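You operate a simulated robot arm through the tools that you are given. There is no shell and no other tool.

You run a simulated robot arm. Do the job below in one go: nothing can be reset, and whatever is moved stays where it is left.

TASK
Strap down the long tube on the cart, wheel it to BAY and brake it.
Fine: strap knob at HELD, gauge in the green, strapped before it rolls.

The check looks at the end state, three seconds after you hand in, the way a careful person would. Anything else that was tipped, shoved, dropped, spilled or broken makes it a failure.

THE ROBOT
A 7-joint arm with a two-finger parallel gripper, fixed in place. Base frame: the origin is at the foot of the arm, x ahead of it, y to its left, z up. Units: m, rad, N and s.
Its first joint turns from -2.601 to 2.601 rad. Payload 3.43 kg.
The TCP is the grasp point between the finger pads, 0.03 m short of the fingertips. In the tool frame z runs along the fingers and y along their closing line. The gripper opens to 0.094 m. The fingers are 0.028 m wide and 0.01 m thick; the gripper's body (0.05 by 0.096 m) begins 0.055 m behind the TCP.
Orientation is told as [roll, pitch, yaw] about the base's x, y, z axes, in that order, counted from this pose: with the fingers straight down and closing along the base's y, the tool's x points along the base's -x, its y along +y and its z along -z.

THE INTERFACE
- The arm moves only by the tool move_arm. Its argument "motion" is a list that holds one entry, the list of rows, each a list of 7 numbers: the shift along the base's x, y, z in units of 50 mm (1.0 is 50 mm), then the turn, a rotation vector about the base's x, y, z in units of 8 degrees (1.0 is 8 degrees), then the opening, from 0 (shut) to 1 (fully open). In form: [[[x, y, z, ax, ay, az, jaw], ...]]. A call has 1 to 20 rows; each row shifts and turns the commanded pose from where the row before left it. A call with a number of a shift or a turn outside -1 to 1 is refused whole. Rows are played at 5 a second. More than 0.05 m and 0.15 rad between two rows, or a gripper value outside its range, and nothing of the call is played. Where a pose cannot be reached the arm comes as near as it can. A force on the tool above 70 N (or 10 N above the force at the start of the call, whichever is more), or a blocked arm, ends the call early, and 0.2 s more pass. The fingers move at their own pace (about 0.045 m/s each) and stop on an object; they squeeze with about 31 N. The grip force told is the motor's: it shows also when the fingers shut on nothing. Time passes only in rows, and 0.2 s behind the last, so rows that do not move let the fingers close. It gives the time, the measured TCP pose, the force on the tool (base axes), the opening and the grip force at its end, in the units of the frame above (readings bear some noise), with the torque about the TCP (base axes, N m) and any sound that the robot's microphone picked up.
- Cameras (640 x 400 px; columns grow to the right, rows downward): "scene" is fixed at [0.2246, -0.6481, 1.1118]; the picture's right is [-0.64, -0.77, 0.00], its down [-0.55, 0.46, -0.70] and it looks along [0.54, -0.44, -0.72] (base axes); focal length 214 px, centre (320, 200). "wrist" rides on the gripper at [0.076, 0.014, -0.102] in the tool frame; the picture's right is [-0.18, 0.98, 0.00], its down [-0.75, -0.14, -0.64] and it looks along [-0.63, -0.12, 0.77] (tool axes); focal length 243 px, centre (320, 200). There is no depth. A picture from a camera that has moved, and an enlarged one, comes with that camera's place and axes in the base frame and with its lens. The place of the scene camera against the robot may be out by one fixed shift of up to 0.018 m in any direction.
- snapshot(camera): a new picture of that camera. No time passes.
- close_up(camera, box): a new picture of the part [left, top, right, bottom] of that camera's present view, enlarged. No time passes.
- sign_off(): hands the job in; it is judged then, once.

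Places have to be worked out from the pictures, the camera data and where the tool is seen. Open the gripper and draw the arm clear of the work before you hand the job in, unless the task says otherwise.

The tools are called after "Emit:" as name(argument=value, ...) on one line, values as JSON. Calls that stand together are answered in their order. move_arm: Moves the arm, as the interface text tells. Its arguments: {"type":"object","properties":{"motion":{"type":"array","items":{"type":"array","items":{"type":"array","items":{"type":"number"}}}}},"required":["motion"]} The other tools are called the same way: snapshot (camera) takes a picture; close_up (camera, box) takes an enlarged picture of a part of a camera's view; sign_off () hands the job in.

At the start:

```text
clock: 0.0
position: [0.5804, -0.4973, 0.8804]
ee_rot: [0.001, 0.0, -0.002]
contact_force: [0.0, -0.8, 0.8]
ft_torque: [0.02, 0.02, 0.0]
finger_gap: 0.0939
grip_force: 0.1
```

scene: 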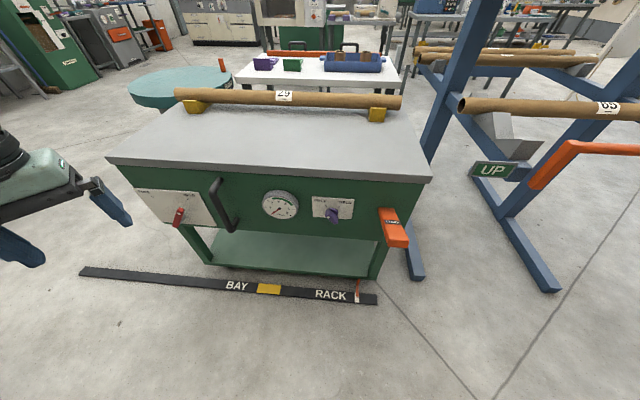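
wrist: 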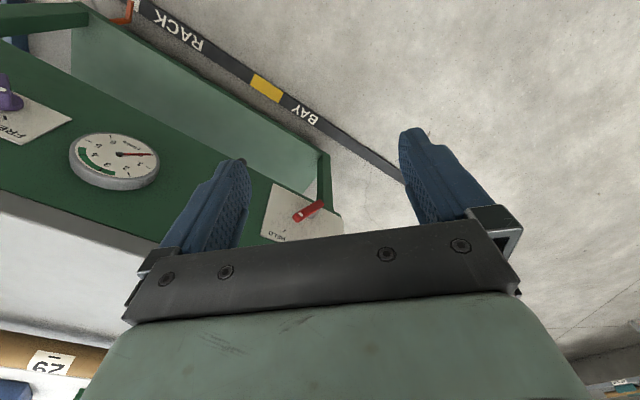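

I'll first look closely at the cart front panel, the labels, the gauge, and the surroundings before moving anything.

Emit:
close_up(camera="scene", box=[120, 160, 280, 260])

Emit:
close_up(camera="scene", box=[250, 170, 410, 270])

Emit:
close_up(camera="scene", box=[70, 240, 390, 320])

Emit:
close_up(camera="scene", box=[160, 70, 420, 190])

Emit:
close_up(camera="scene", box=[400, 50, 640, 210])

Emit:
close_up(camera="wrist", box=[0, 0, 340, 260])

```text
4.00 times, centred on (200, 210) of scene
camera zoom: at [0.2246, -0.6481, 1.1118], right [-0.64, -0.77, 0.0], down [-0.55, 0.46, -0.7], along [0.54, -0.44, -0.72], focal length 858 px, centre (800, 160)
```

zoom: 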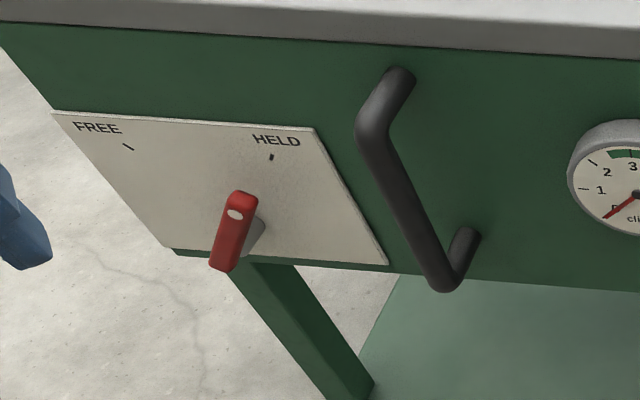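

```text
4.00 times, centred on (330, 220) of scene
camera zoom: at [0.2246, -0.6481, 1.1118], right [-0.64, -0.77, 0.0], down [-0.55, 0.46, -0.7], along [0.54, -0.44, -0.72], focal length 858 px, centre (280, 120)
```

zoom: 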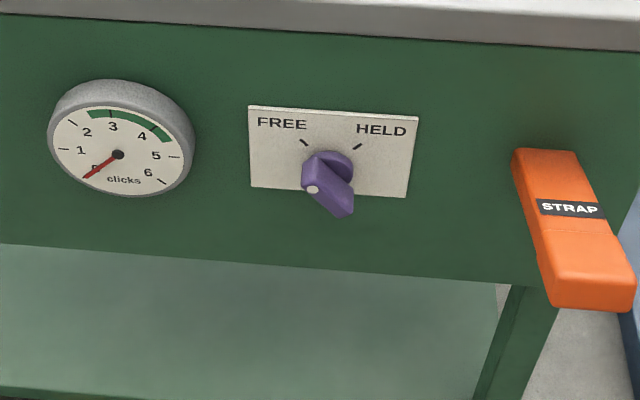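

```text
2.00 times, centred on (230, 280) of scene
camera zoom: at [0.2246, -0.6481, 1.1118], right [-0.64, -0.77, 0.0], down [-0.55, 0.46, -0.7], along [0.54, -0.44, -0.72], focal length 429 px, centre (500, 40)
```

zoom: 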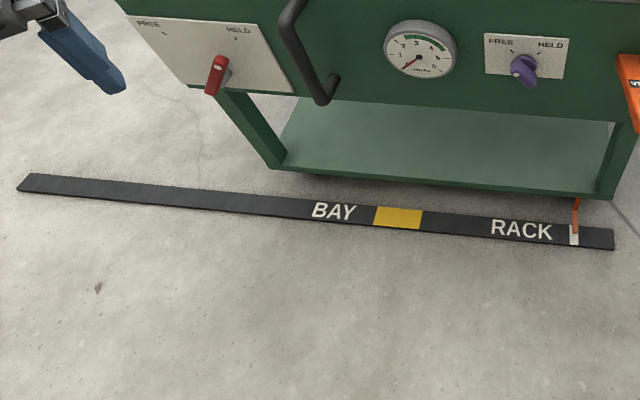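

```text
2.46 times, centred on (290, 130) of scene
camera zoom: at [0.2246, -0.6481, 1.1118], right [-0.64, -0.77, 0.0], down [-0.55, 0.46, -0.7], along [0.54, -0.44, -0.72], focal length 528 px, centre (394, 372)
```

zoom: 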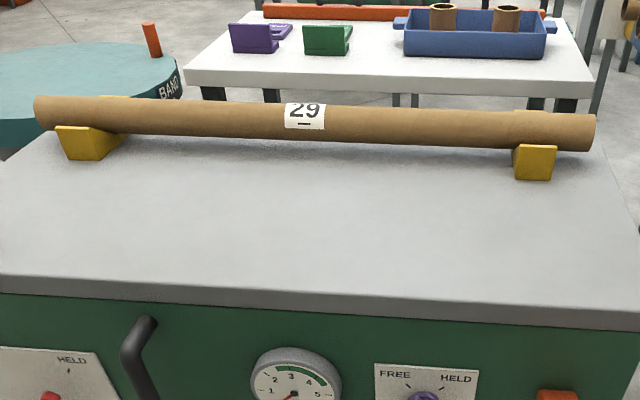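

```text
2.50 times, centred on (520, 130) of scene
camera zoom: at [0.2246, -0.6481, 1.1118], right [-0.64, -0.77, 0.0], down [-0.55, 0.46, -0.7], along [0.54, -0.44, -0.72], focal length 536 px, centre (-180, 375)
```

zoom: 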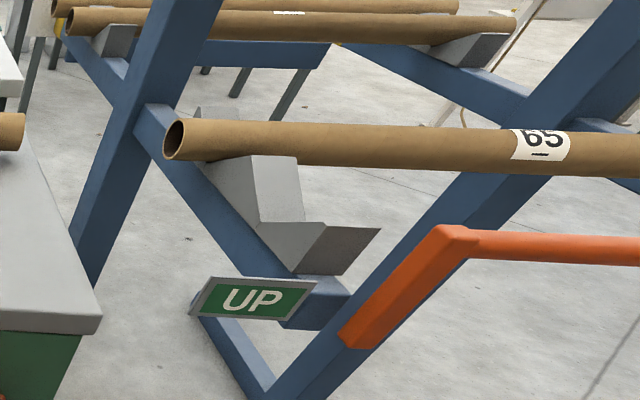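

```text
1.54 times, centred on (170, 130) of wrist
camera zoom: at [0.5032, -0.4804, 0.9823], right [0.19, 0.98, 0.0], down [0.75, -0.14, 0.64], along [0.63, -0.12, -0.77], focal length 373 px, centre (551, 308)
```

zoom: 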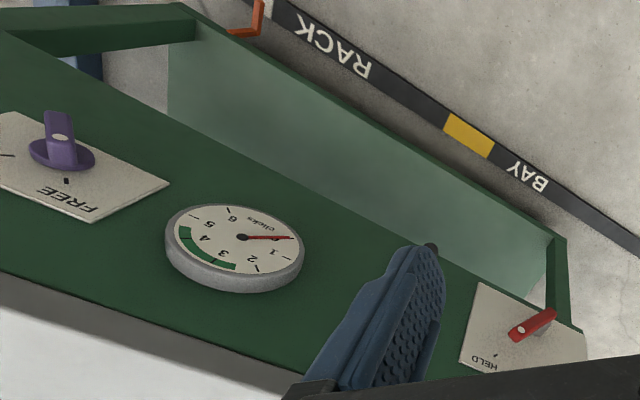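

The cart sits with its pointer at RACK, gauge at 0, and two FREE/HELD knobs (red at left, purple near the STRAP lever). I'll zoom in more tightly to read knob pointers and see what else is labelled.

Emit:
close_up(camera="scene", box=[305, 190, 365, 228])

Emit:
close_up(camera="scene", box=[130, 180, 214, 232])

Emit:
close_up(camera="scene", box=[360, 190, 440, 260])

Emit:
close_up(camera="wrist", box=[0, 60, 110, 150])

Emit:
close_up(camera="wrist", box=[255, 170, 345, 245])

Emit:
close_up(camera="scene", box=[330, 260, 400, 310])

Emit:
close_up(camera="scene", box=[100, 50, 280, 120])

```text
10.53 times, centred on (335, 209) of scene
camera zoom: at [0.2246, -0.6481, 1.1118], right [-0.64, -0.77, 0.0], down [-0.55, 0.46, -0.7], along [0.54, -0.44, -0.72], focal length 2258 px, centre (162, 105)
```

zoom: 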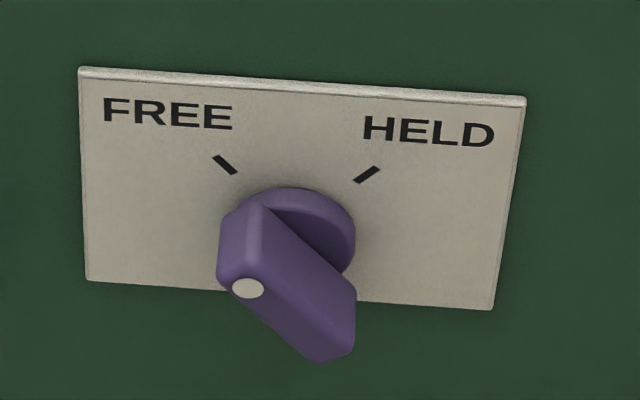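

```text
7.62 times, centred on (172, 206) of scene
camera zoom: at [0.2246, -0.6481, 1.1118], right [-0.64, -0.77, 0.0], down [-0.55, 0.46, -0.7], along [0.54, -0.44, -0.72], focal length 1634 px, centre (1448, 154)
```

zoom: 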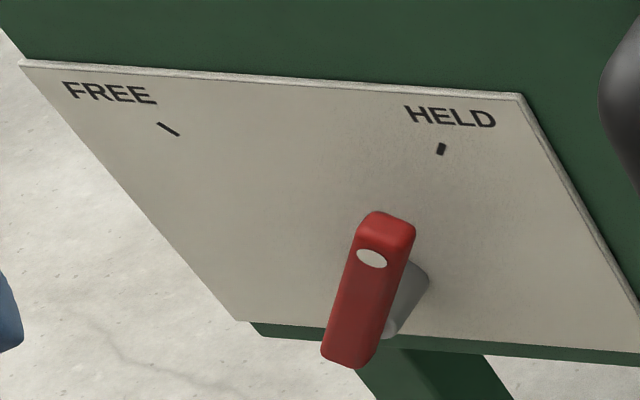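

```text
5.71 times, centred on (400, 225) of scene
camera zoom: at [0.2246, -0.6481, 1.1118], right [-0.64, -0.77, 0.0], down [-0.55, 0.46, -0.7], along [0.54, -0.44, -0.72], focal length 1226 px, centre (-137, 57)
```

zoom: 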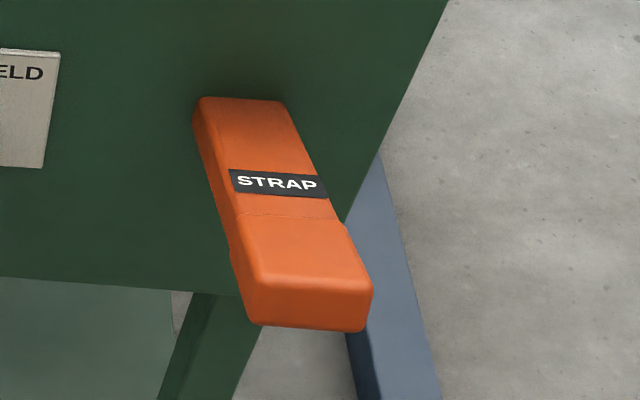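

```text
4.44 times, centred on (55, 105) of wrist
camera zoom: at [0.5032, -0.4804, 0.9823], right [0.19, 0.98, 0.0], down [0.75, -0.14, 0.64], along [0.63, -0.12, -0.77], focal length 1078 px, centre (1498, 622)
```

zoom: 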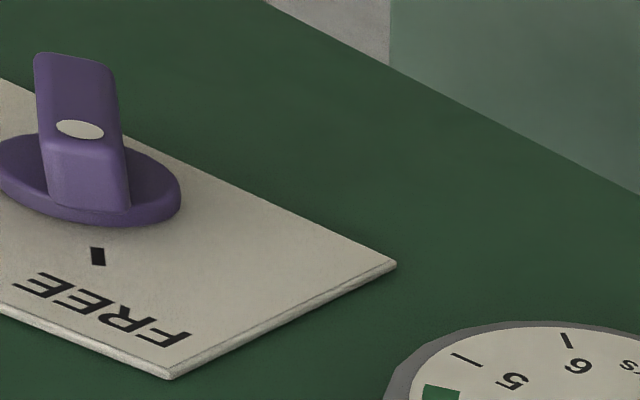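

```text
5.33 times, centred on (300, 208) of wrist
camera zoom: at [0.5032, -0.4804, 0.9823], right [0.19, 0.98, 0.0], down [0.75, -0.14, 0.64], along [0.63, -0.12, -0.77], focal length 1294 px, centre (427, 160)
```

zoom: 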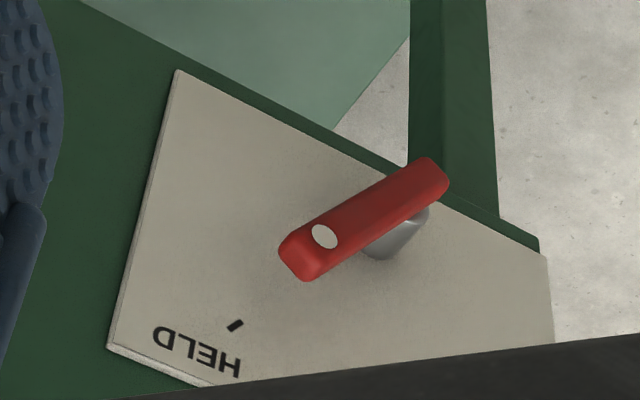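

```text
8.00 times, centred on (365, 285) of scene
camera zoom: at [0.2246, -0.6481, 1.1118], right [-0.64, -0.77, 0.0], down [-0.55, 0.46, -0.7], along [0.54, -0.44, -0.72], focal length 1716 px, centre (-40, -480)
```

zoom: 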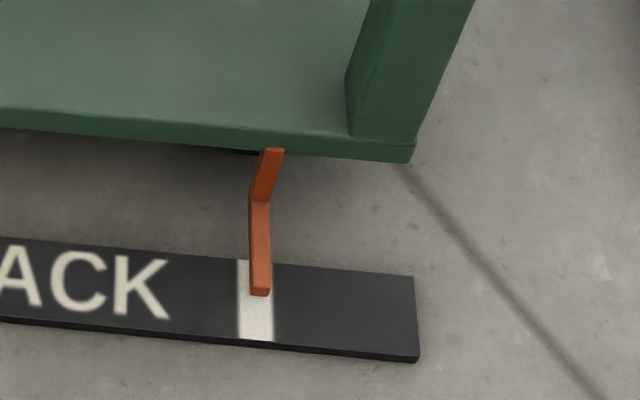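

```text
3.56 times, centred on (190, 85) of scene
camera zoom: at [0.2246, -0.6481, 1.1118], right [-0.64, -0.77, 0.0], down [-0.55, 0.46, -0.7], along [0.54, -0.44, -0.72], focal length 763 px, centre (782, 609)
```

zoom: 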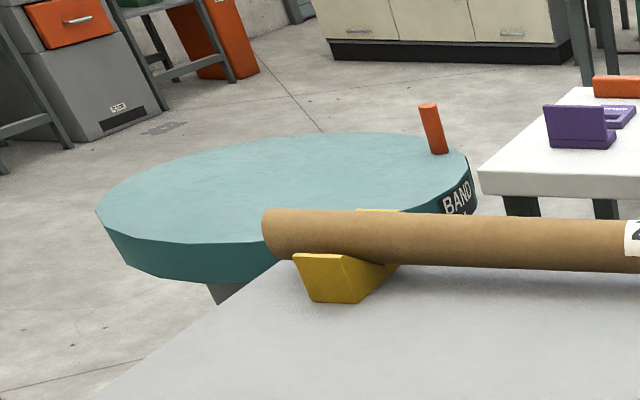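

Readings: red lever points to HELD (brake), purple knob points to FREE (strap), gauge at 0. I estimate the panel about 1.02 m from the base, facing it at roughly -43° azimuth. I'll yaw the tool to face the panel and move over toward the lever for a wrist view, staying high and clear.

Emit:
move_arm(motion=[[[-0.695, -0.645, 0, 0, 0, -0.666, 0.5], [-0.695, -0.645, 0, 0, 0, -0.666, 0.5], [-0.695, -0.645, 0, 0, 0, -0.666, 0.5], [-0.695, -0.645, 0, 0, 0, -0.666, 0.5], [-0.695, -0.645, 0, 0, 0, -0.666, 0.5], [-0.695, -0.645, 0, 0, 0, -0.666, 0.5], [-0.695, -0.645, 0, 0, 0, -0.666, 0.5], [-0.695, -0.645, 0, 0, 0, -0.666, 0.5]]])

Emit:
snapshot(camera="wrist")

Emit:
snapshot(camera="scene")

```text
clock: 1.8
position: [0.302, -0.7545, 0.881]
ee_rot: [0.0, 0.0, -0.747]
contact_force: [0.5, 0.7, 0.1]
ft_torque: [-0.02, 0.01, 0.01]
finger_gap: 0.0468
grip_force: 0.1
```

```text
taken
camera wrist: at [0.2556, -0.6904, 0.9824], right [0.8, 0.6, 0.0], down [0.46, -0.62, 0.64], along [0.38, -0.52, -0.77], focal length 243 px, centre (320, 200)
```

wrist: 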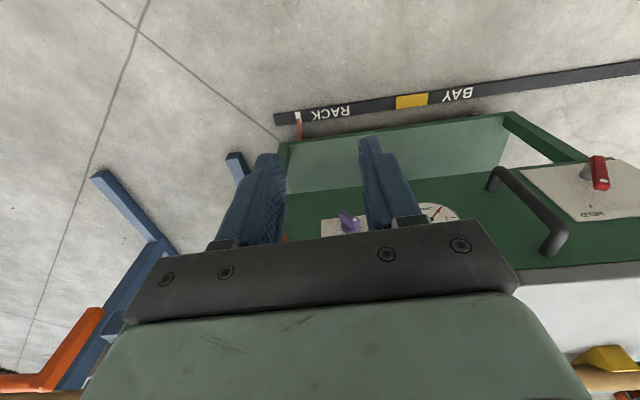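

```text
taken
```

scene: 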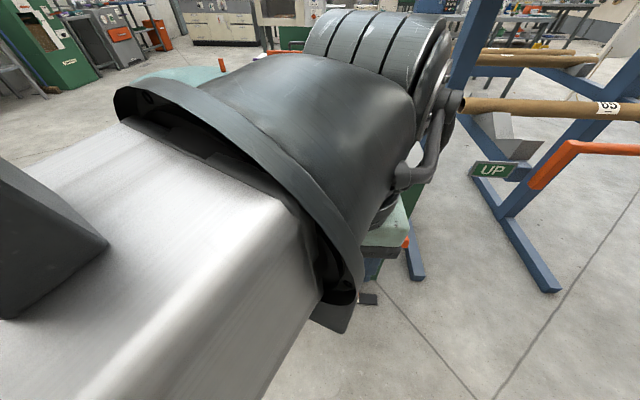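

The arm hides the scene camera, and the gripper hides the STRAP lever in the wrist view. I'll tilt the tool forward about 45° so the wrist camera looks nearly level at the panel, fingers closed, well clear of the cart.

Emit:
move_arm(motion=[[[-0.147, 0.128, -0.335, -0.637, -0.688, 0, 0], [-0.147, 0.128, -0.335, -0.637, -0.688, 0, 0], [-0.147, 0.128, -0.335, -0.637, -0.688, 0, 0], [-0.147, 0.128, -0.335, -0.637, -0.688, 0, 0], [-0.147, 0.128, -0.335, -0.637, -0.688, 0, 0], [-0.147, 0.128, -0.335, -0.637, -0.688, 0, 0]]])

Emit:
snapshot(camera="wrist")

Emit:
snapshot(camera="scene")

```text
clock: 3.2
position: [0.2576, -0.7163, 0.7826]
ee_rot: [-0.007, -0.79, -0.742]
contact_force: [0.4, -0.1, -0.4]
ft_torque: [-0.04, 0.01, 0.0]
finger_gap: 0.0001
grip_force: 30.9
```

```text
taken
camera wrist: at [0.1743, -0.6177, 0.7994], right [0.76, 0.63, 0.13], down [-0.04, -0.15, 0.99], along [0.65, -0.76, -0.09], focal length 243 px, centre (320, 200)
```

wrist: 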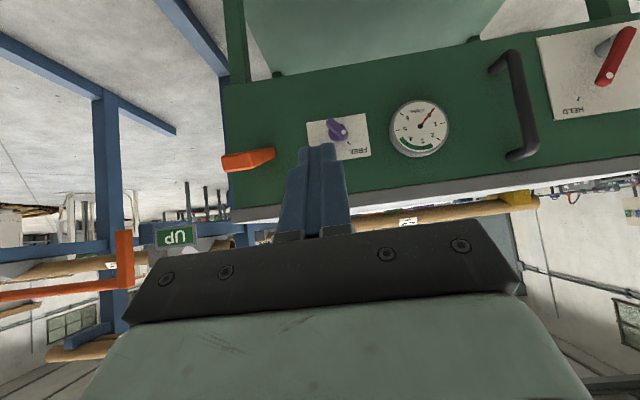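

```text
taken
```

scene: 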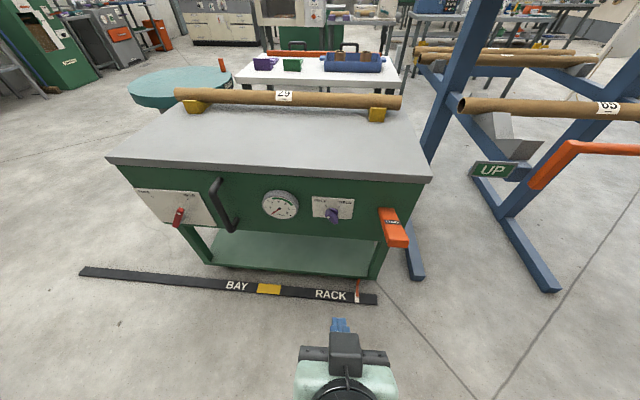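

Good panoramic view now. I'll enlarge the lever, knob and panel parts in this level wrist view for triangulation.

Emit:
close_up(camera="wrist", box=[200, 80, 380, 200])

Emit:
close_up(camera="wrist", box=[370, 30, 640, 200])

Emit:
close_up(camera="scene", box=[290, 300, 410, 400])

```text
3.33 times, centred on (290, 140) of wrist
camera zoom: at [0.1743, -0.6177, 0.7994], right [0.76, 0.63, 0.13], down [-0.04, -0.15, 0.99], along [0.65, -0.76, -0.09], focal length 809 px, centre (420, 400)
```

zoom: 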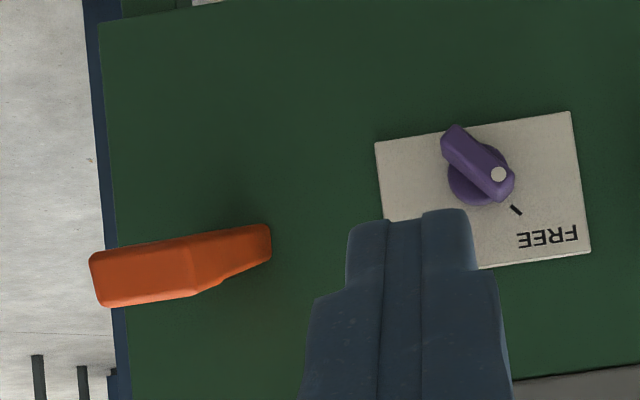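

```text
2.35 times, centred on (505, 115) of wrist
camera zoom: at [0.1743, -0.6177, 0.7994], right [0.76, 0.63, 0.13], down [-0.04, -0.15, 0.99], along [0.65, -0.76, -0.09], focal length 571 px, centre (-115, 400)
```

zoom: 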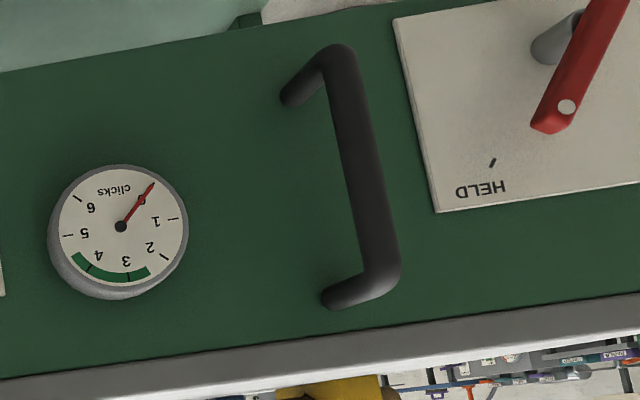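

```text
4.00 times, centred on (350, 350) of scene
camera zoom: at [0.2246, -0.6481, 1.1118], right [-0.64, -0.77, 0.0], down [-0.55, 0.46, -0.7], along [0.54, -0.44, -0.72], focal length 858 px, centre (200, -400)
```

zoom: 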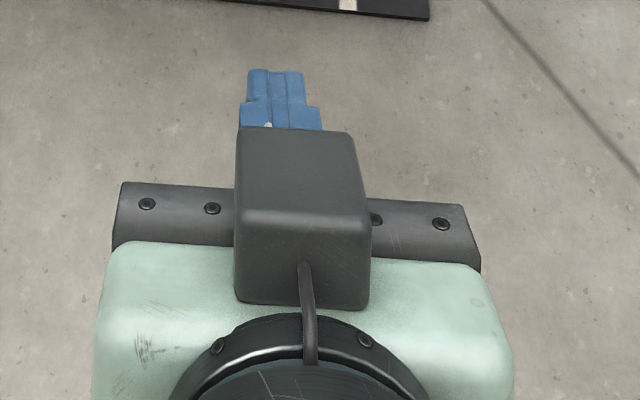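

Triangulating between wrist views puts the panel plane at about 1.05 m from the base, with its lateral axis at about 45.7°. To place the STRAP lever well, I'll shift sideways 0.19 m to the right end for a second wrist view of it, keeping the standoff.

Emit:
move_arm(motion=[[[-0.673, -0.6535, 0, 0, 0, 0, 0], [-0.673, -0.6535, 0, 0, 0, 0, 0], [-0.673, -0.6535, 0, 0, 0, 0, 0], [-0.673, -0.6535, 0, 0, 0, 0, 0]]])

Emit:
snapshot(camera="wrist")

Emit:
close_up(camera="wrist", box=[310, 60, 490, 200])

```text
clock: 4.2
position: [0.1216, -0.8452, 0.7806]
ee_rot: [-0.002, -0.785, -0.744]
contact_force: [0.7, 0.2, -0.4]
ft_torque: [0.02, 0.0, 0.01]
finger_gap: 0.0002
grip_force: 31.0
```

```text
taken
camera wrist: at [0.0389, -0.7479, 0.7987], right [0.76, 0.63, 0.13], down [-0.04, -0.16, 0.99], along [0.65, -0.76, -0.1], focal length 243 px, centre (320, 200)
```

wrist: 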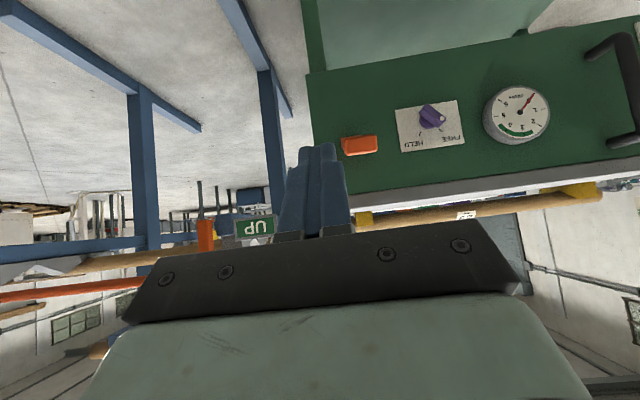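

```text
2.86 times, centred on (400, 130) of wrist
camera zoom: at [0.0389, -0.7479, 0.7987], right [0.76, 0.63, 0.13], down [-0.04, -0.16, 0.99], along [0.65, -0.76, -0.1], focal length 693 px, centre (91, 400)
```

zoom: 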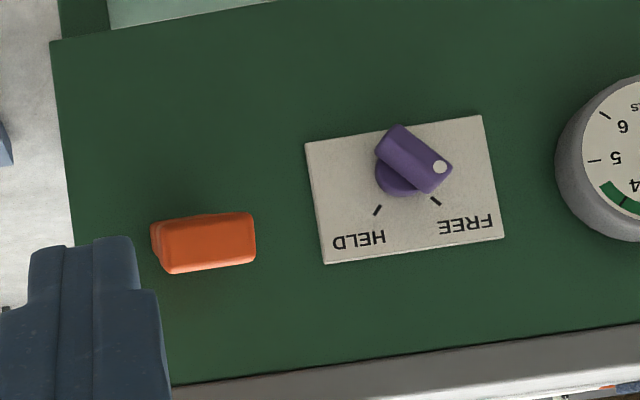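

Lever tip triangulates at about (0.292, -0.946, 0.7025), ~44 mm wide, rising ~18° from its hinge at the panel. I'll level the tool (pointing at the panel), line up laterally with the lever at a standoff, and open the gripper to straddle it.

Emit:
move_arm(motion=[[[0.482, -0.206, -0.322, -0.69, -0.724, -0.04, 0.8], [0.482, -0.206, -0.322, -0.69, -0.724, -0.04, 0.8], [0.482, -0.206, -0.322, -0.69, -0.724, -0.04, 0.8], [0.482, -0.206, -0.322, -0.69, -0.724, -0.04, 0.8], [0.482, -0.206, -0.322, -0.69, -0.724, -0.04, 0.8]]])

Emit:
snapshot(camera="wrist")

Emit:
snapshot(camera="scene")

```text
clock: 5.4
position: [0.2437, -0.899, 0.6989]
ee_rot: [-0.022, -1.485, -0.758]
contact_force: [-0.5, -0.5, -0.4]
ft_torque: [0.04, 0.05, 0.0]
finger_gap: 0.0754
grip_force: 0.1
```

```text
taken
camera wrist: at [0.1764, -0.8106, 0.6313], right [0.7, 0.69, 0.18], down [-0.51, 0.3, 0.81], along [0.5, -0.66, 0.56], focal length 243 px, centre (320, 200)
```

wrist: 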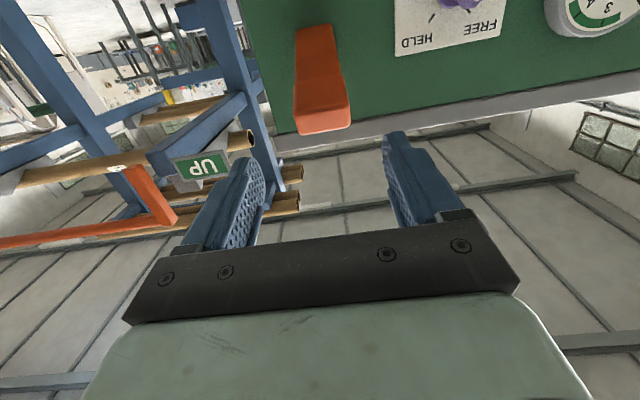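

```text
taken
```

scene: 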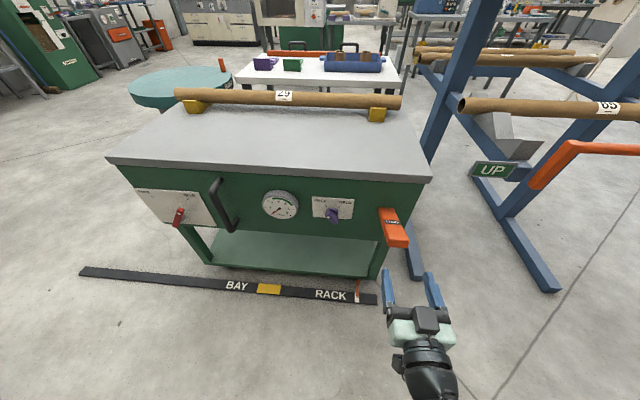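

Refining with this view, the lever end face is at about (0.318, -0.967, 0.692), and it is centred between the open fingers. I'll advance to straddle the tip, then check before closing.

Emit:
move_arm(motion=[[[0.573, -0.532, -0.08, 0, 0, 0, 0.8], [0.573, -0.532, -0.08, 0, 0, 0, 0.8], [0.573, -0.532, -0.08, 0, 0, 0, 0.8]]])

Emit:
snapshot(camera="wrist")

Emit:
snapshot(camera="scene")

```text
clock: 6.2
position: [0.3295, -0.9789, 0.6864]
ee_rot: [-0.021, -1.485, -0.756]
contact_force: [0.2, 0.3, 1.3]
ft_torque: [0.04, 0.01, 0.02]
finger_gap: 0.0753
grip_force: 0.1
```

```text
taken
camera wrist: at [0.261, -0.8903, 0.6188], right [0.7, 0.69, 0.18], down [-0.51, 0.3, 0.81], along [0.5, -0.66, 0.56], focal length 243 px, centre (320, 200)
```

wrist: 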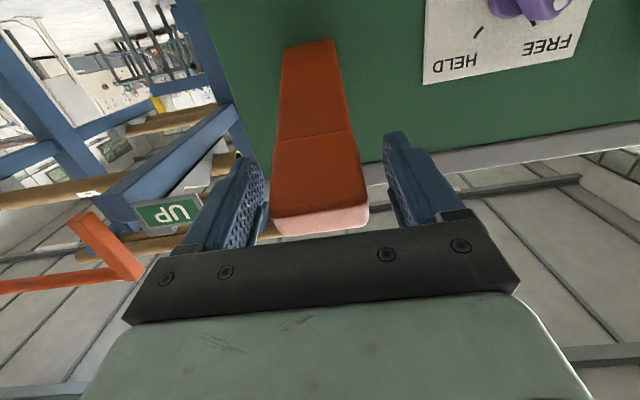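

```text
taken
```

scene: 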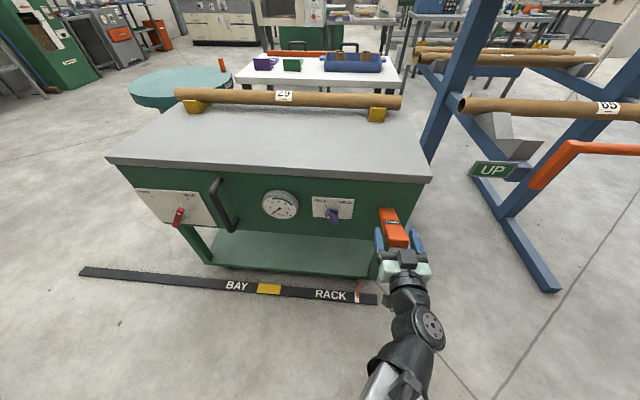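

The lever is well centred between the fingers. I'll close on it and read the forces.

Emit:
move_arm(motion=[[[0, 0, 0, 0, 0, 0, 0], [0, 0, 0, 0, 0, 0, 0], [0, 0, 0, 0, 0, 0, 0], [0, 0, 0, 0, 0, 0, 0]]])

Emit:
close_up(camera="scene", box=[250, 170, 450, 295])

```text
clock: 7.2
position: [0.329, -0.9789, 0.6868]
ee_rot: [-0.017, -1.482, -0.761]
contact_force: [-3.7, -11.1, 0.7]
ft_torque: [-0.18, -0.08, -0.43]
finger_gap: 0.0521
grip_force: 45.1
```

```text
3.20 times, centred on (350, 232) of scene
camera zoom: at [0.2246, -0.6481, 1.1118], right [-0.64, -0.77, 0.0], down [-0.55, 0.46, -0.7], along [0.54, -0.44, -0.72], focal length 686 px, centre (224, 96)
```

zoom: 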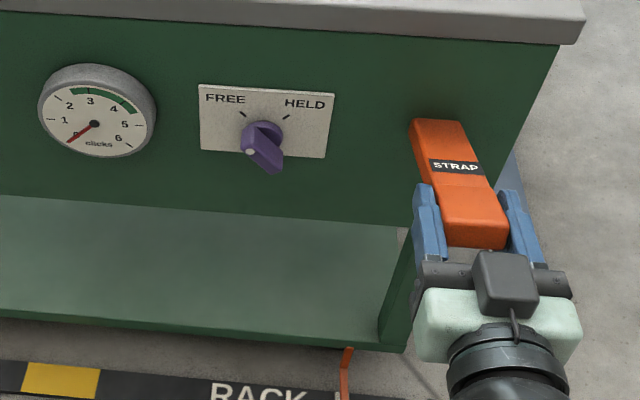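

Gripped (lever about 52 mm wide) with a slight sideways bias of ~10 N. I'll shift 3 mm to relieve that, then test the lever with a small downward arc (8°) and watch the force.

Emit:
move_arm(motion=[[[-0.042, -0.043, 0, 0, 0, 0, 0], [-0.04, 0.04, -0.185, -0.35, -0.357, 0, 0], [-0.036, 0.035, -0.187, -0.35, -0.357, 0, 0]]])

Emit:
close_up(camera="scene", box=[250, 170, 450, 295])

```text
clock: 8.0
position: [0.3245, -0.9753, 0.6686]
ee_rot: [-3.063, -1.519, 2.29]
contact_force: [17.6, 4.8, -7.7]
ft_torque: [0.67, 0.84, -0.02]
finger_gap: 0.0523
grip_force: 45.0
```

```text
3.20 times, centred on (350, 232) of scene
camera zoom: at [0.2246, -0.6481, 1.1118], right [-0.64, -0.77, 0.0], down [-0.55, 0.46, -0.7], along [0.54, -0.44, -0.72], focal length 686 px, centre (224, 96)
```

zoom: 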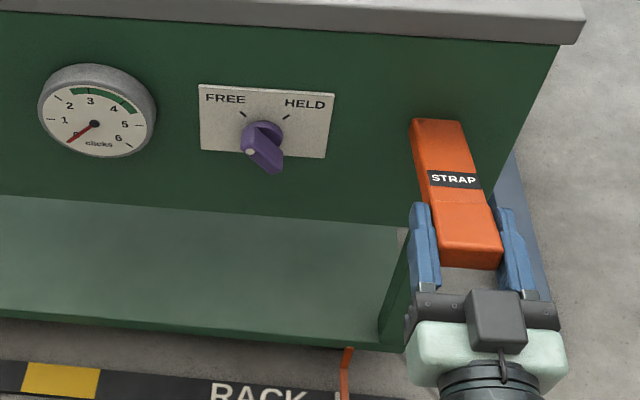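

The lever yields downward easily (gauge still 0). I'll carry on down the arc in small steps with a slight inward correction, since the tool was being pulled toward the panel.

Emit:
move_arm(motion=[[[0.05, -0.05, -0.25, -0.4, -0.41, 0, 0], [0.03, -0.03, -0.25, -0.4, -0.41, 0, 0], [0.05, -0.05, -0.25, -0.4, -0.41, 0, 0]]])

Emit:
close_up(camera="scene", box=[250, 170, 450, 295])

```text
clock: 8.8
position: [0.3286, -0.9801, 0.6315]
ee_rot: [-3.133, -1.276, 2.359]
contact_force: [-7.9, 47.0, 1.4]
ft_torque: [0.06, 0.1, -0.87]
finger_gap: 0.0521
grip_force: 44.6
```

```text
3.20 times, centred on (350, 232) of scene
camera zoom: at [0.2246, -0.6481, 1.1118], right [-0.64, -0.77, 0.0], down [-0.55, 0.46, -0.7], along [0.54, -0.44, -0.72], focal length 686 px, centre (224, 96)
```

zoom: 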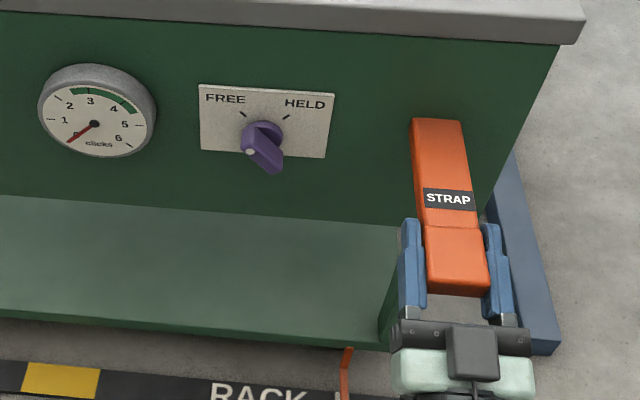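

The lever is moving freely; I've just drifted inward of its arc (hinge fits n≈-1.055, z≈0.64). I'll relieve that offset and follow the arc further down, watching for a click.

Emit:
move_arm(motion=[[[-0.132, 0.199, -0.12, -0.2, -0.2, 0, 0], [0.036, -0.035, -0.3, -0.52, -0.53, 0, 0], [0.061, -0.06, -0.3, -0.52, -0.53, 0, 0]]])

Emit:
close_up(camera="scene", box=[250, 170, 450, 295])

```text
clock: 9.6
position: [0.3265, -0.9788, 0.5965]
ee_rot: [-3.138, -1.031, 2.36]
contact_force: [27.9, -21.8, 14.3]
ft_torque: [0.44, 0.31, -0.3]
finger_gap: 0.0525
grip_force: 45.0
```

```text
3.20 times, centred on (350, 232) of scene
camera zoom: at [0.2246, -0.6481, 1.1118], right [-0.64, -0.77, 0.0], down [-0.55, 0.46, -0.7], along [0.54, -0.44, -0.72], focal length 686 px, centre (224, 96)
```

zoom: 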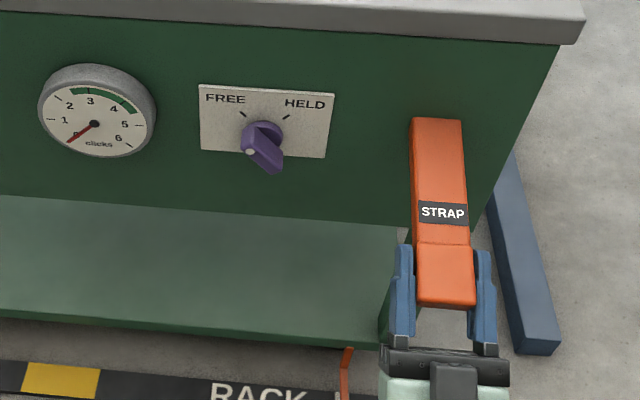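

Lever is now ~18° below level with a mild upward resistance (~14 N) and no click yet. I'll continue a bit further down the arc.

Emit:
move_arm(motion=[[[0.132, -0.129, -0.33, -0.4, -0.41, 0, 0], [0.109, -0.106, -0.3, -0.4, -0.41, 0, 0]]])

Emit:
close_up(camera="scene", box=[250, 170, 450, 295])

```text
clock: 10.2
position: [0.3367, -0.9885, 0.5663]
ee_rot: [3.138, -0.863, 2.361]
contact_force: [-16.9, 13.8, 27.9]
ft_torque: [-0.13, -0.42, -0.62]
finger_gap: 0.0474
grip_force: 44.8
```

```text
3.20 times, centred on (350, 232) of scene
camera zoom: at [0.2246, -0.6481, 1.1118], right [-0.64, -0.77, 0.0], down [-0.55, 0.46, -0.7], along [0.54, -0.44, -0.72], focal length 686 px, centre (224, 96)
```

zoom: 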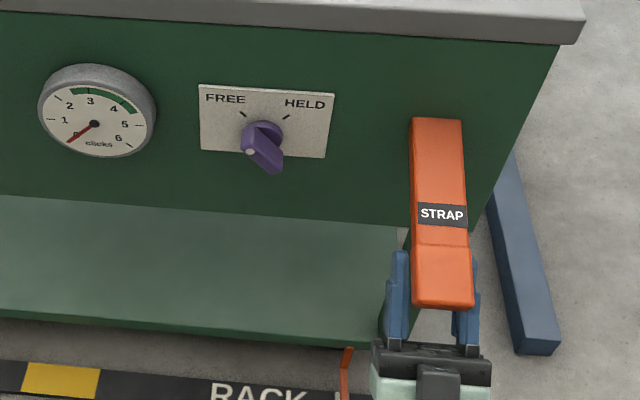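

The lever hit a lower stop around -18° (the fingers slipped down on it), no click heard, gauge still 0. I'll open the gripper to see whether the lever springs back by itself.

Emit:
move_arm(motion=[[[0, 0, 0, 0, 0, 0, 0.8], [0, 0, 0, 0, 0, 0, 0.8], [0, 0, 0, 0, 0, 0, 0.8]]])

Emit:
close_up(camera="scene", box=[250, 170, 450, 295])

Emit:
snapshot(camera="wrist")

```text
clock: 11.0
position: [0.3428, -0.9887, 0.5637]
ee_rot: [3.141, -0.873, 2.363]
contact_force: [-0.1, 0.2, 0.2]
ft_torque: [-0.02, 0.0, 0.02]
finger_gap: 0.0756
grip_force: 0.0
```

```text
3.20 times, centred on (350, 232) of scene
camera zoom: at [0.2246, -0.6481, 1.1118], right [-0.64, -0.77, 0.0], down [-0.55, 0.46, -0.7], along [0.54, -0.44, -0.72], focal length 686 px, centre (224, 96)
```

zoom: 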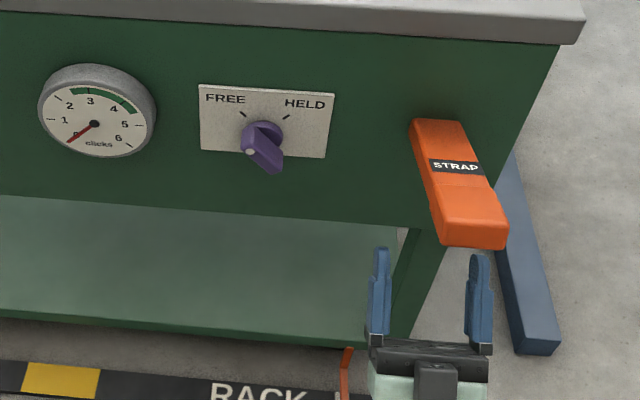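

```text
taken
camera wrist: at [0.3295, -0.9568, 0.4384], right [0.61, 0.78, 0.14], down [-0.79, 0.58, 0.16], along [0.05, -0.21, 0.98], focal length 243 px, centre (320, 200)
```

wrist: 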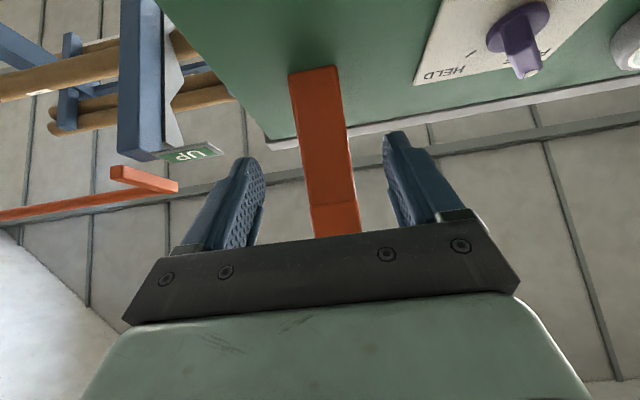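

The lever is a sprung pump: it returned on release, with no count while the strap knob is FREE. So I'll back out, level the tool, and move in front of the purple knob (pivot ≈ t -0.310, z 0.622), rolled -45° so the fingers close across it.

Emit:
move_arm(motion=[[[-0.389, 0.38, 0, 0.699, 0.715, 0, 0.8], [-0.389, 0.38, 0, 0.699, 0.715, 0, 0.8], [-0.389, 0.38, 0, 0.699, 0.715, 0, 0.8], [-0.389, 0.38, 0, 0.699, 0.715, 0, 0.8], [-0.389, 0.38, 0, 0.699, 0.715, 0, 0.8], [0.366, 0.375, 0.2, -0.67, 0.655, 0, 0.6], [0.366, 0.375, 0.2, -0.67, 0.655, 0, 0.6], [0.366, 0.375, 0.2, -0.67, 0.655, 0, 0.6], [0.366, 0.375, 0.2, -0.67, 0.655, 0, 0.6], [0.366, 0.375, 0.2, -0.67, 0.655, 0, 0.6], [0.366, 0.375, 0.2, -0.67, 0.655, 0, 0.6]]])

Emit:
snapshot(camera="wrist")

Emit:
snapshot(camera="scene")

```text
clock: 13.4
position: [0.3387, -0.7999, 0.6519]
ee_rot: [-1.519, -0.813, 0.788]
contact_force: [0.0, -0.5, -0.2]
ft_torque: [0.01, -0.02, 0.01]
finger_gap: 0.0564
grip_force: 0.0
out of reach, approached as far as the arm can: row 11
```

```text
taken
camera wrist: at [0.2329, -0.7585, 0.5897], right [0.56, 0.63, -0.54], down [-0.17, 0.72, 0.67], along [0.81, -0.28, 0.51], focal length 243 px, centre (320, 200)
```

wrist: 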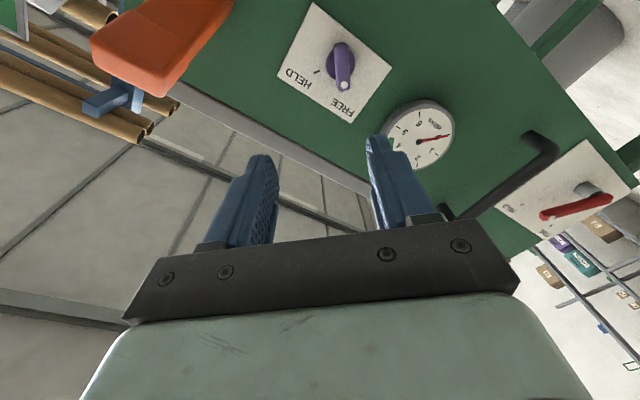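

```text
taken
```

scene: 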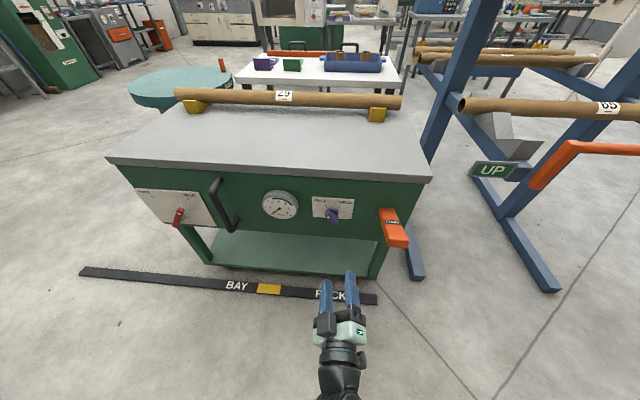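

The last row was reported out of reach (the arm ended ~38 mm off), though the orientation is about as wanted. I'll step forward a little along the approach to see where the commanded pose really is.

Emit:
move_arm(motion=[[[0.43, -0.42, 0, 0, 0, 0, 0.6]]])

```text
clock: 13.8
position: [0.3608, -0.8211, 0.6527]
ee_rot: [-1.52, -0.816, 0.789]
contact_force: [-0.1, 0.0, -0.3]
ft_torque: [0.01, 0.0, -0.03]
finger_gap: 0.0562
grip_force: 0.0
```

Commands are relative to the achieved pose. I'll move to the pre-grasp in front of the purple knob at (0.448, -0.872, 0.622).

Emit:
move_arm(motion=[[[0.583, -0.338, -0.205, -0.063, -0.064, -0.063, 0.6], [0.583, -0.338, -0.205, -0.063, -0.064, -0.063, 0.6], [0.583, -0.338, -0.205, -0.063, -0.064, -0.063, 0.6]]])

Emit:
snapshot(camera="wrist")

Emit:
close_up(camera="scene", box=[250, 170, 450, 295])

```text
clock: 14.6
position: [0.4319, -0.891, 0.6516]
ee_rot: [-1.542, -0.833, 0.795]
contact_force: [0.3, 0.5, -0.3]
ft_torque: [0.01, 0.01, -0.03]
finger_gap: 0.0563
grip_force: 0.1
out of reach, approached as far as the arm can: row 1, 2, 3
```

```text
taken
camera wrist: at [0.3273, -0.8483, 0.5872], right [0.57, 0.63, -0.52], down [-0.18, 0.72, 0.67], along [0.8, -0.28, 0.53], focal length 243 px, centre (320, 200)
```

wrist: 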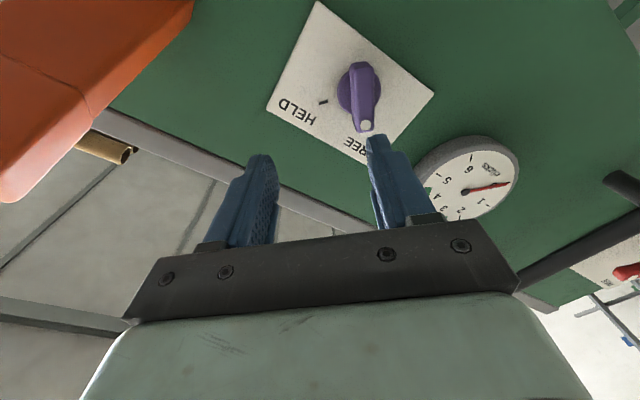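

```text
3.20 times, centred on (350, 232) of scene
camera zoom: at [0.2246, -0.6481, 1.1118], right [-0.64, -0.77, 0.0], down [-0.55, 0.46, -0.7], along [0.54, -0.44, -0.72], focal length 686 px, centre (224, 96)
```

zoom: 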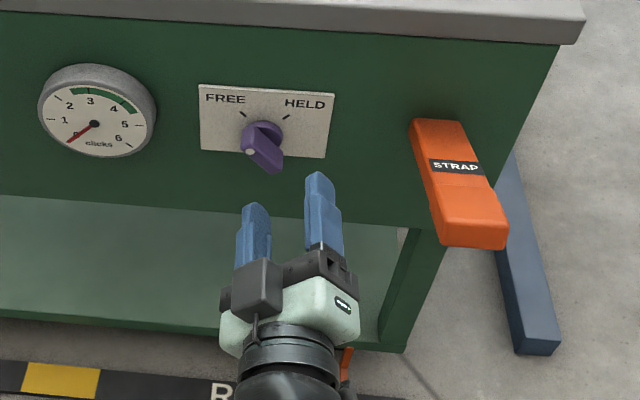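

That roll keeps hitting a joint limit, so I'll reduce the roll to about -20° and open wider: the pads will align onto the knob when closing, and the turn then goes in the unrestricted direction. Moving to the pre-grasp with that roll.

Emit:
move_arm(motion=[[[0.082, 0.096, -0.148, 0.572, -0.559, 0, 0.9], [0.082, 0.096, -0.148, 0.572, -0.559, 0, 0.9], [0.082, 0.096, -0.148, 0.572, -0.559, 0, 0.9], [0.082, 0.096, -0.148, 0.572, -0.559, 0, 0.9]]])

Emit:
snapshot(camera="wrist")

Emit:
close_up(camera="scene", box=[250, 170, 450, 295])

```text
clock: 15.6
position: [0.447, -0.8718, 0.6207]
ee_rot: [-1.58, -1.264, 0.808]
contact_force: [0.0, -0.1, -0.1]
ft_torque: [-0.01, 0.01, -0.06]
finger_gap: 0.0846
grip_force: 0.0
```

```text
taken
camera wrist: at [0.3664, -0.8054, 0.5441], right [0.69, 0.71, -0.12], down [-0.4, 0.52, 0.76], along [0.6, -0.48, 0.64], focal length 243 px, centre (320, 200)
```

wrist: 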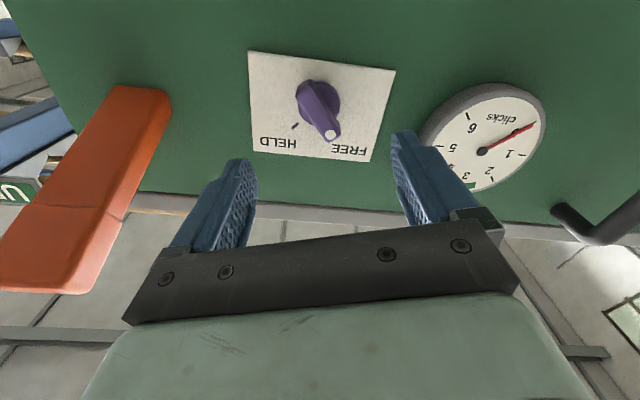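

```text
3.20 times, centred on (350, 232) of scene
camera zoom: at [0.2246, -0.6481, 1.1118], right [-0.64, -0.77, 0.0], down [-0.55, 0.46, -0.7], along [0.54, -0.44, -0.72], focal length 686 px, centre (224, 96)
```

zoom: 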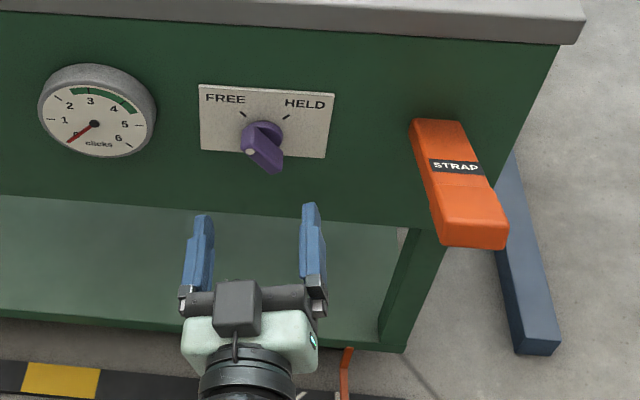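

Pre-grasp reached with the tool level. Let me enlarge the wrist view to check the knob's alignment before advancing.

Emit:
close_up(camera="wrist", box=[230, 40, 420, 170])

```text
3.08 times, centred on (325, 105) of wrist
camera zoom: at [0.3664, -0.8054, 0.5441], right [0.69, 0.71, -0.12], down [-0.4, 0.52, 0.76], along [0.6, -0.48, 0.64], focal length 746 px, centre (305, 492)
```

zoom: 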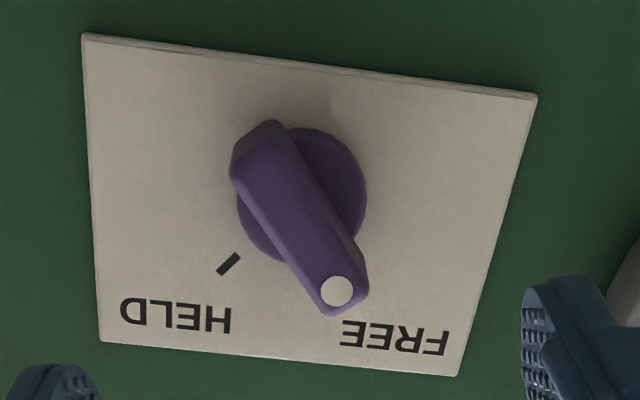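

Knob disc centre reads t≈-0.311, z≈0.618, matching. I'll advance 74 mm so the pads straddle the knob (tips ~18 mm short of the plate).

Emit:
move_arm(motion=[[[0.529, -0.517, -0.017, 0, 0, 0, 0.9], [0.529, -0.517, -0.017, 0, 0, 0, 0.9]]])

Emit:
snapshot(camera="wrist")

Emit:
close_up(camera="scene", box=[290, 180, 390, 260])

```text
clock: 16.2
position: [0.5002, -0.9241, 0.623]
ee_rot: [-1.58, -1.264, 0.806]
contact_force: [-0.6, 0.2, 0.8]
ft_torque: [0.02, 0.03, -0.03]
finger_gap: 0.0846
grip_force: 0.2
```

```text
taken
camera wrist: at [0.4199, -0.8584, 0.5448], right [0.69, 0.71, -0.12], down [-0.4, 0.52, 0.76], along [0.6, -0.48, 0.64], focal length 243 px, centre (320, 200)
```

wrist: 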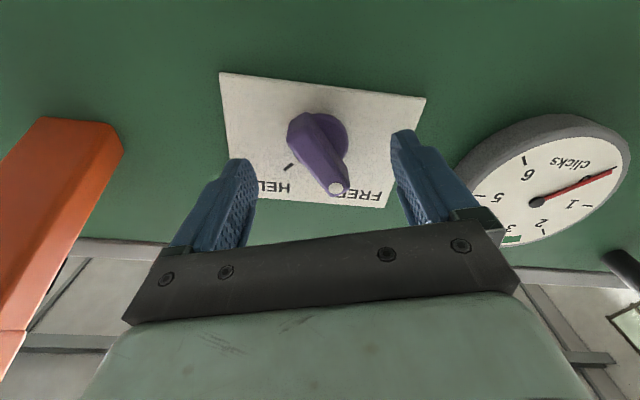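

```text
5.00 times, centred on (340, 220) of scene
camera zoom: at [0.2246, -0.6481, 1.1118], right [-0.64, -0.77, 0.0], down [-0.55, 0.46, -0.7], along [0.54, -0.44, -0.72], focal length 1072 px, centre (220, 100)
```

zoom: 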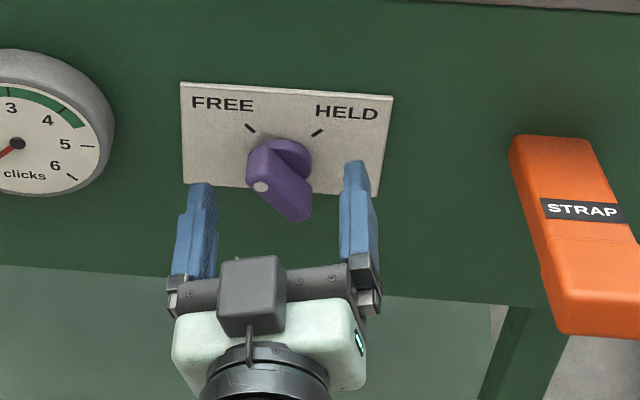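

The knob sits between the pads with ~19 mm overlap. I'll close on it now.

Emit:
move_arm(motion=[[[0, 0, 0, 0, 0, 0, 0], [0, 0, 0, 0, 0, 0, 0], [0, 0, 0, 0, 0, 0, 0], [0, 0, 0, 0, 0, 0, 0], [0, 0, 0, 0, 0, 0, 0]]])

Emit:
snapshot(camera="wrist")

Emit:
close_up(camera="scene", box=[290, 180, 390, 260])

```text
clock: 17.4
position: [0.5003, -0.9237, 0.6238]
ee_rot: [-1.582, -1.261, 0.81]
contact_force: [3.2, 3.7, 0.8]
ft_torque: [-0.19, -0.14, -0.33]
finger_gap: 0.0159
grip_force: 34.8
```

```text
taken
camera wrist: at [0.4201, -0.8577, 0.5451], right [0.69, 0.71, -0.12], down [-0.4, 0.52, 0.76], along [0.6, -0.48, 0.64], focal length 243 px, centre (320, 200)
```

wrist: 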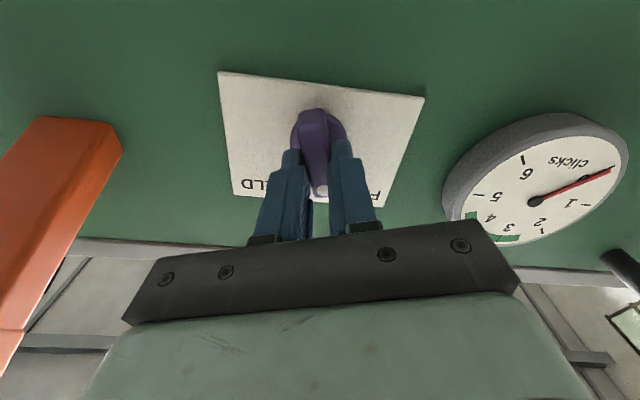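

```text
5.00 times, centred on (340, 220) of scene
camera zoom: at [0.2246, -0.6481, 1.1118], right [-0.64, -0.77, 0.0], down [-0.55, 0.46, -0.7], along [0.54, -0.44, -0.72], focal length 1072 px, centre (220, 100)
```

zoom: 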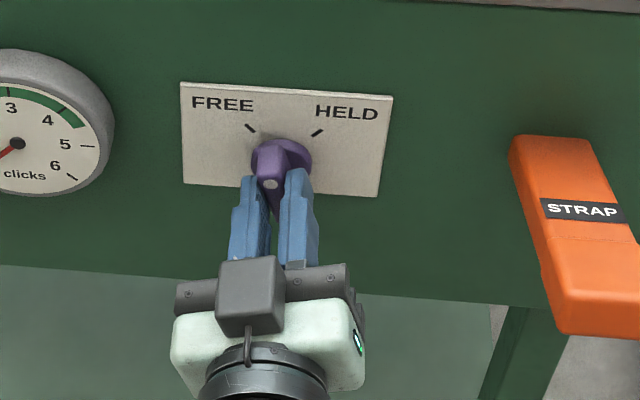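

The knob swung into line with the pads (about -17°), gripped at 16 mm. Now I'll turn it clockwise about the panel normal, first 31°, watching forces.

Emit:
move_arm(motion=[[[0, 0, 0, 0.7, -0.684, 0, 0], [0, 0, 0, 0.7, -0.684, 0, 0], [0, 0, 0, 0.7, -0.684, 0, 0], [0, 0, 0, 0.7, -0.684, 0, 0]]])

Emit:
close_up(camera="scene", box=[290, 180, 390, 260])

```text
clock: 18.4
position: [0.4989, -0.9249, 0.6227]
ee_rot: [1.6, -1.328, -2.375]
contact_force: [7.6, -25.8, 25.9]
ft_torque: [-0.64, -0.62, -0.97]
finger_gap: 0.016
grip_force: 45.0
```

```text
5.00 times, centred on (340, 220) of scene
camera zoom: at [0.2246, -0.6481, 1.1118], right [-0.64, -0.77, 0.0], down [-0.55, 0.46, -0.7], along [0.54, -0.44, -0.72], focal length 1072 px, centre (220, 100)
```

zoom: 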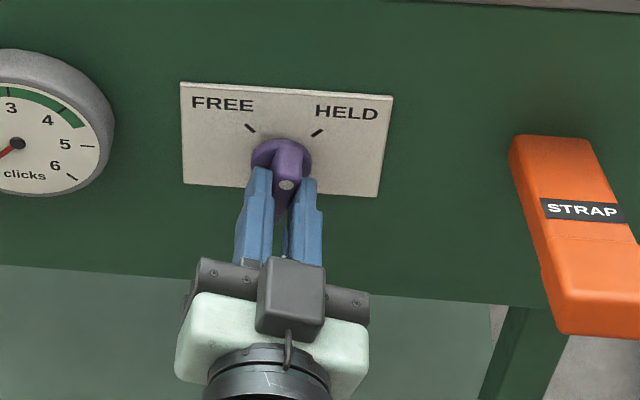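

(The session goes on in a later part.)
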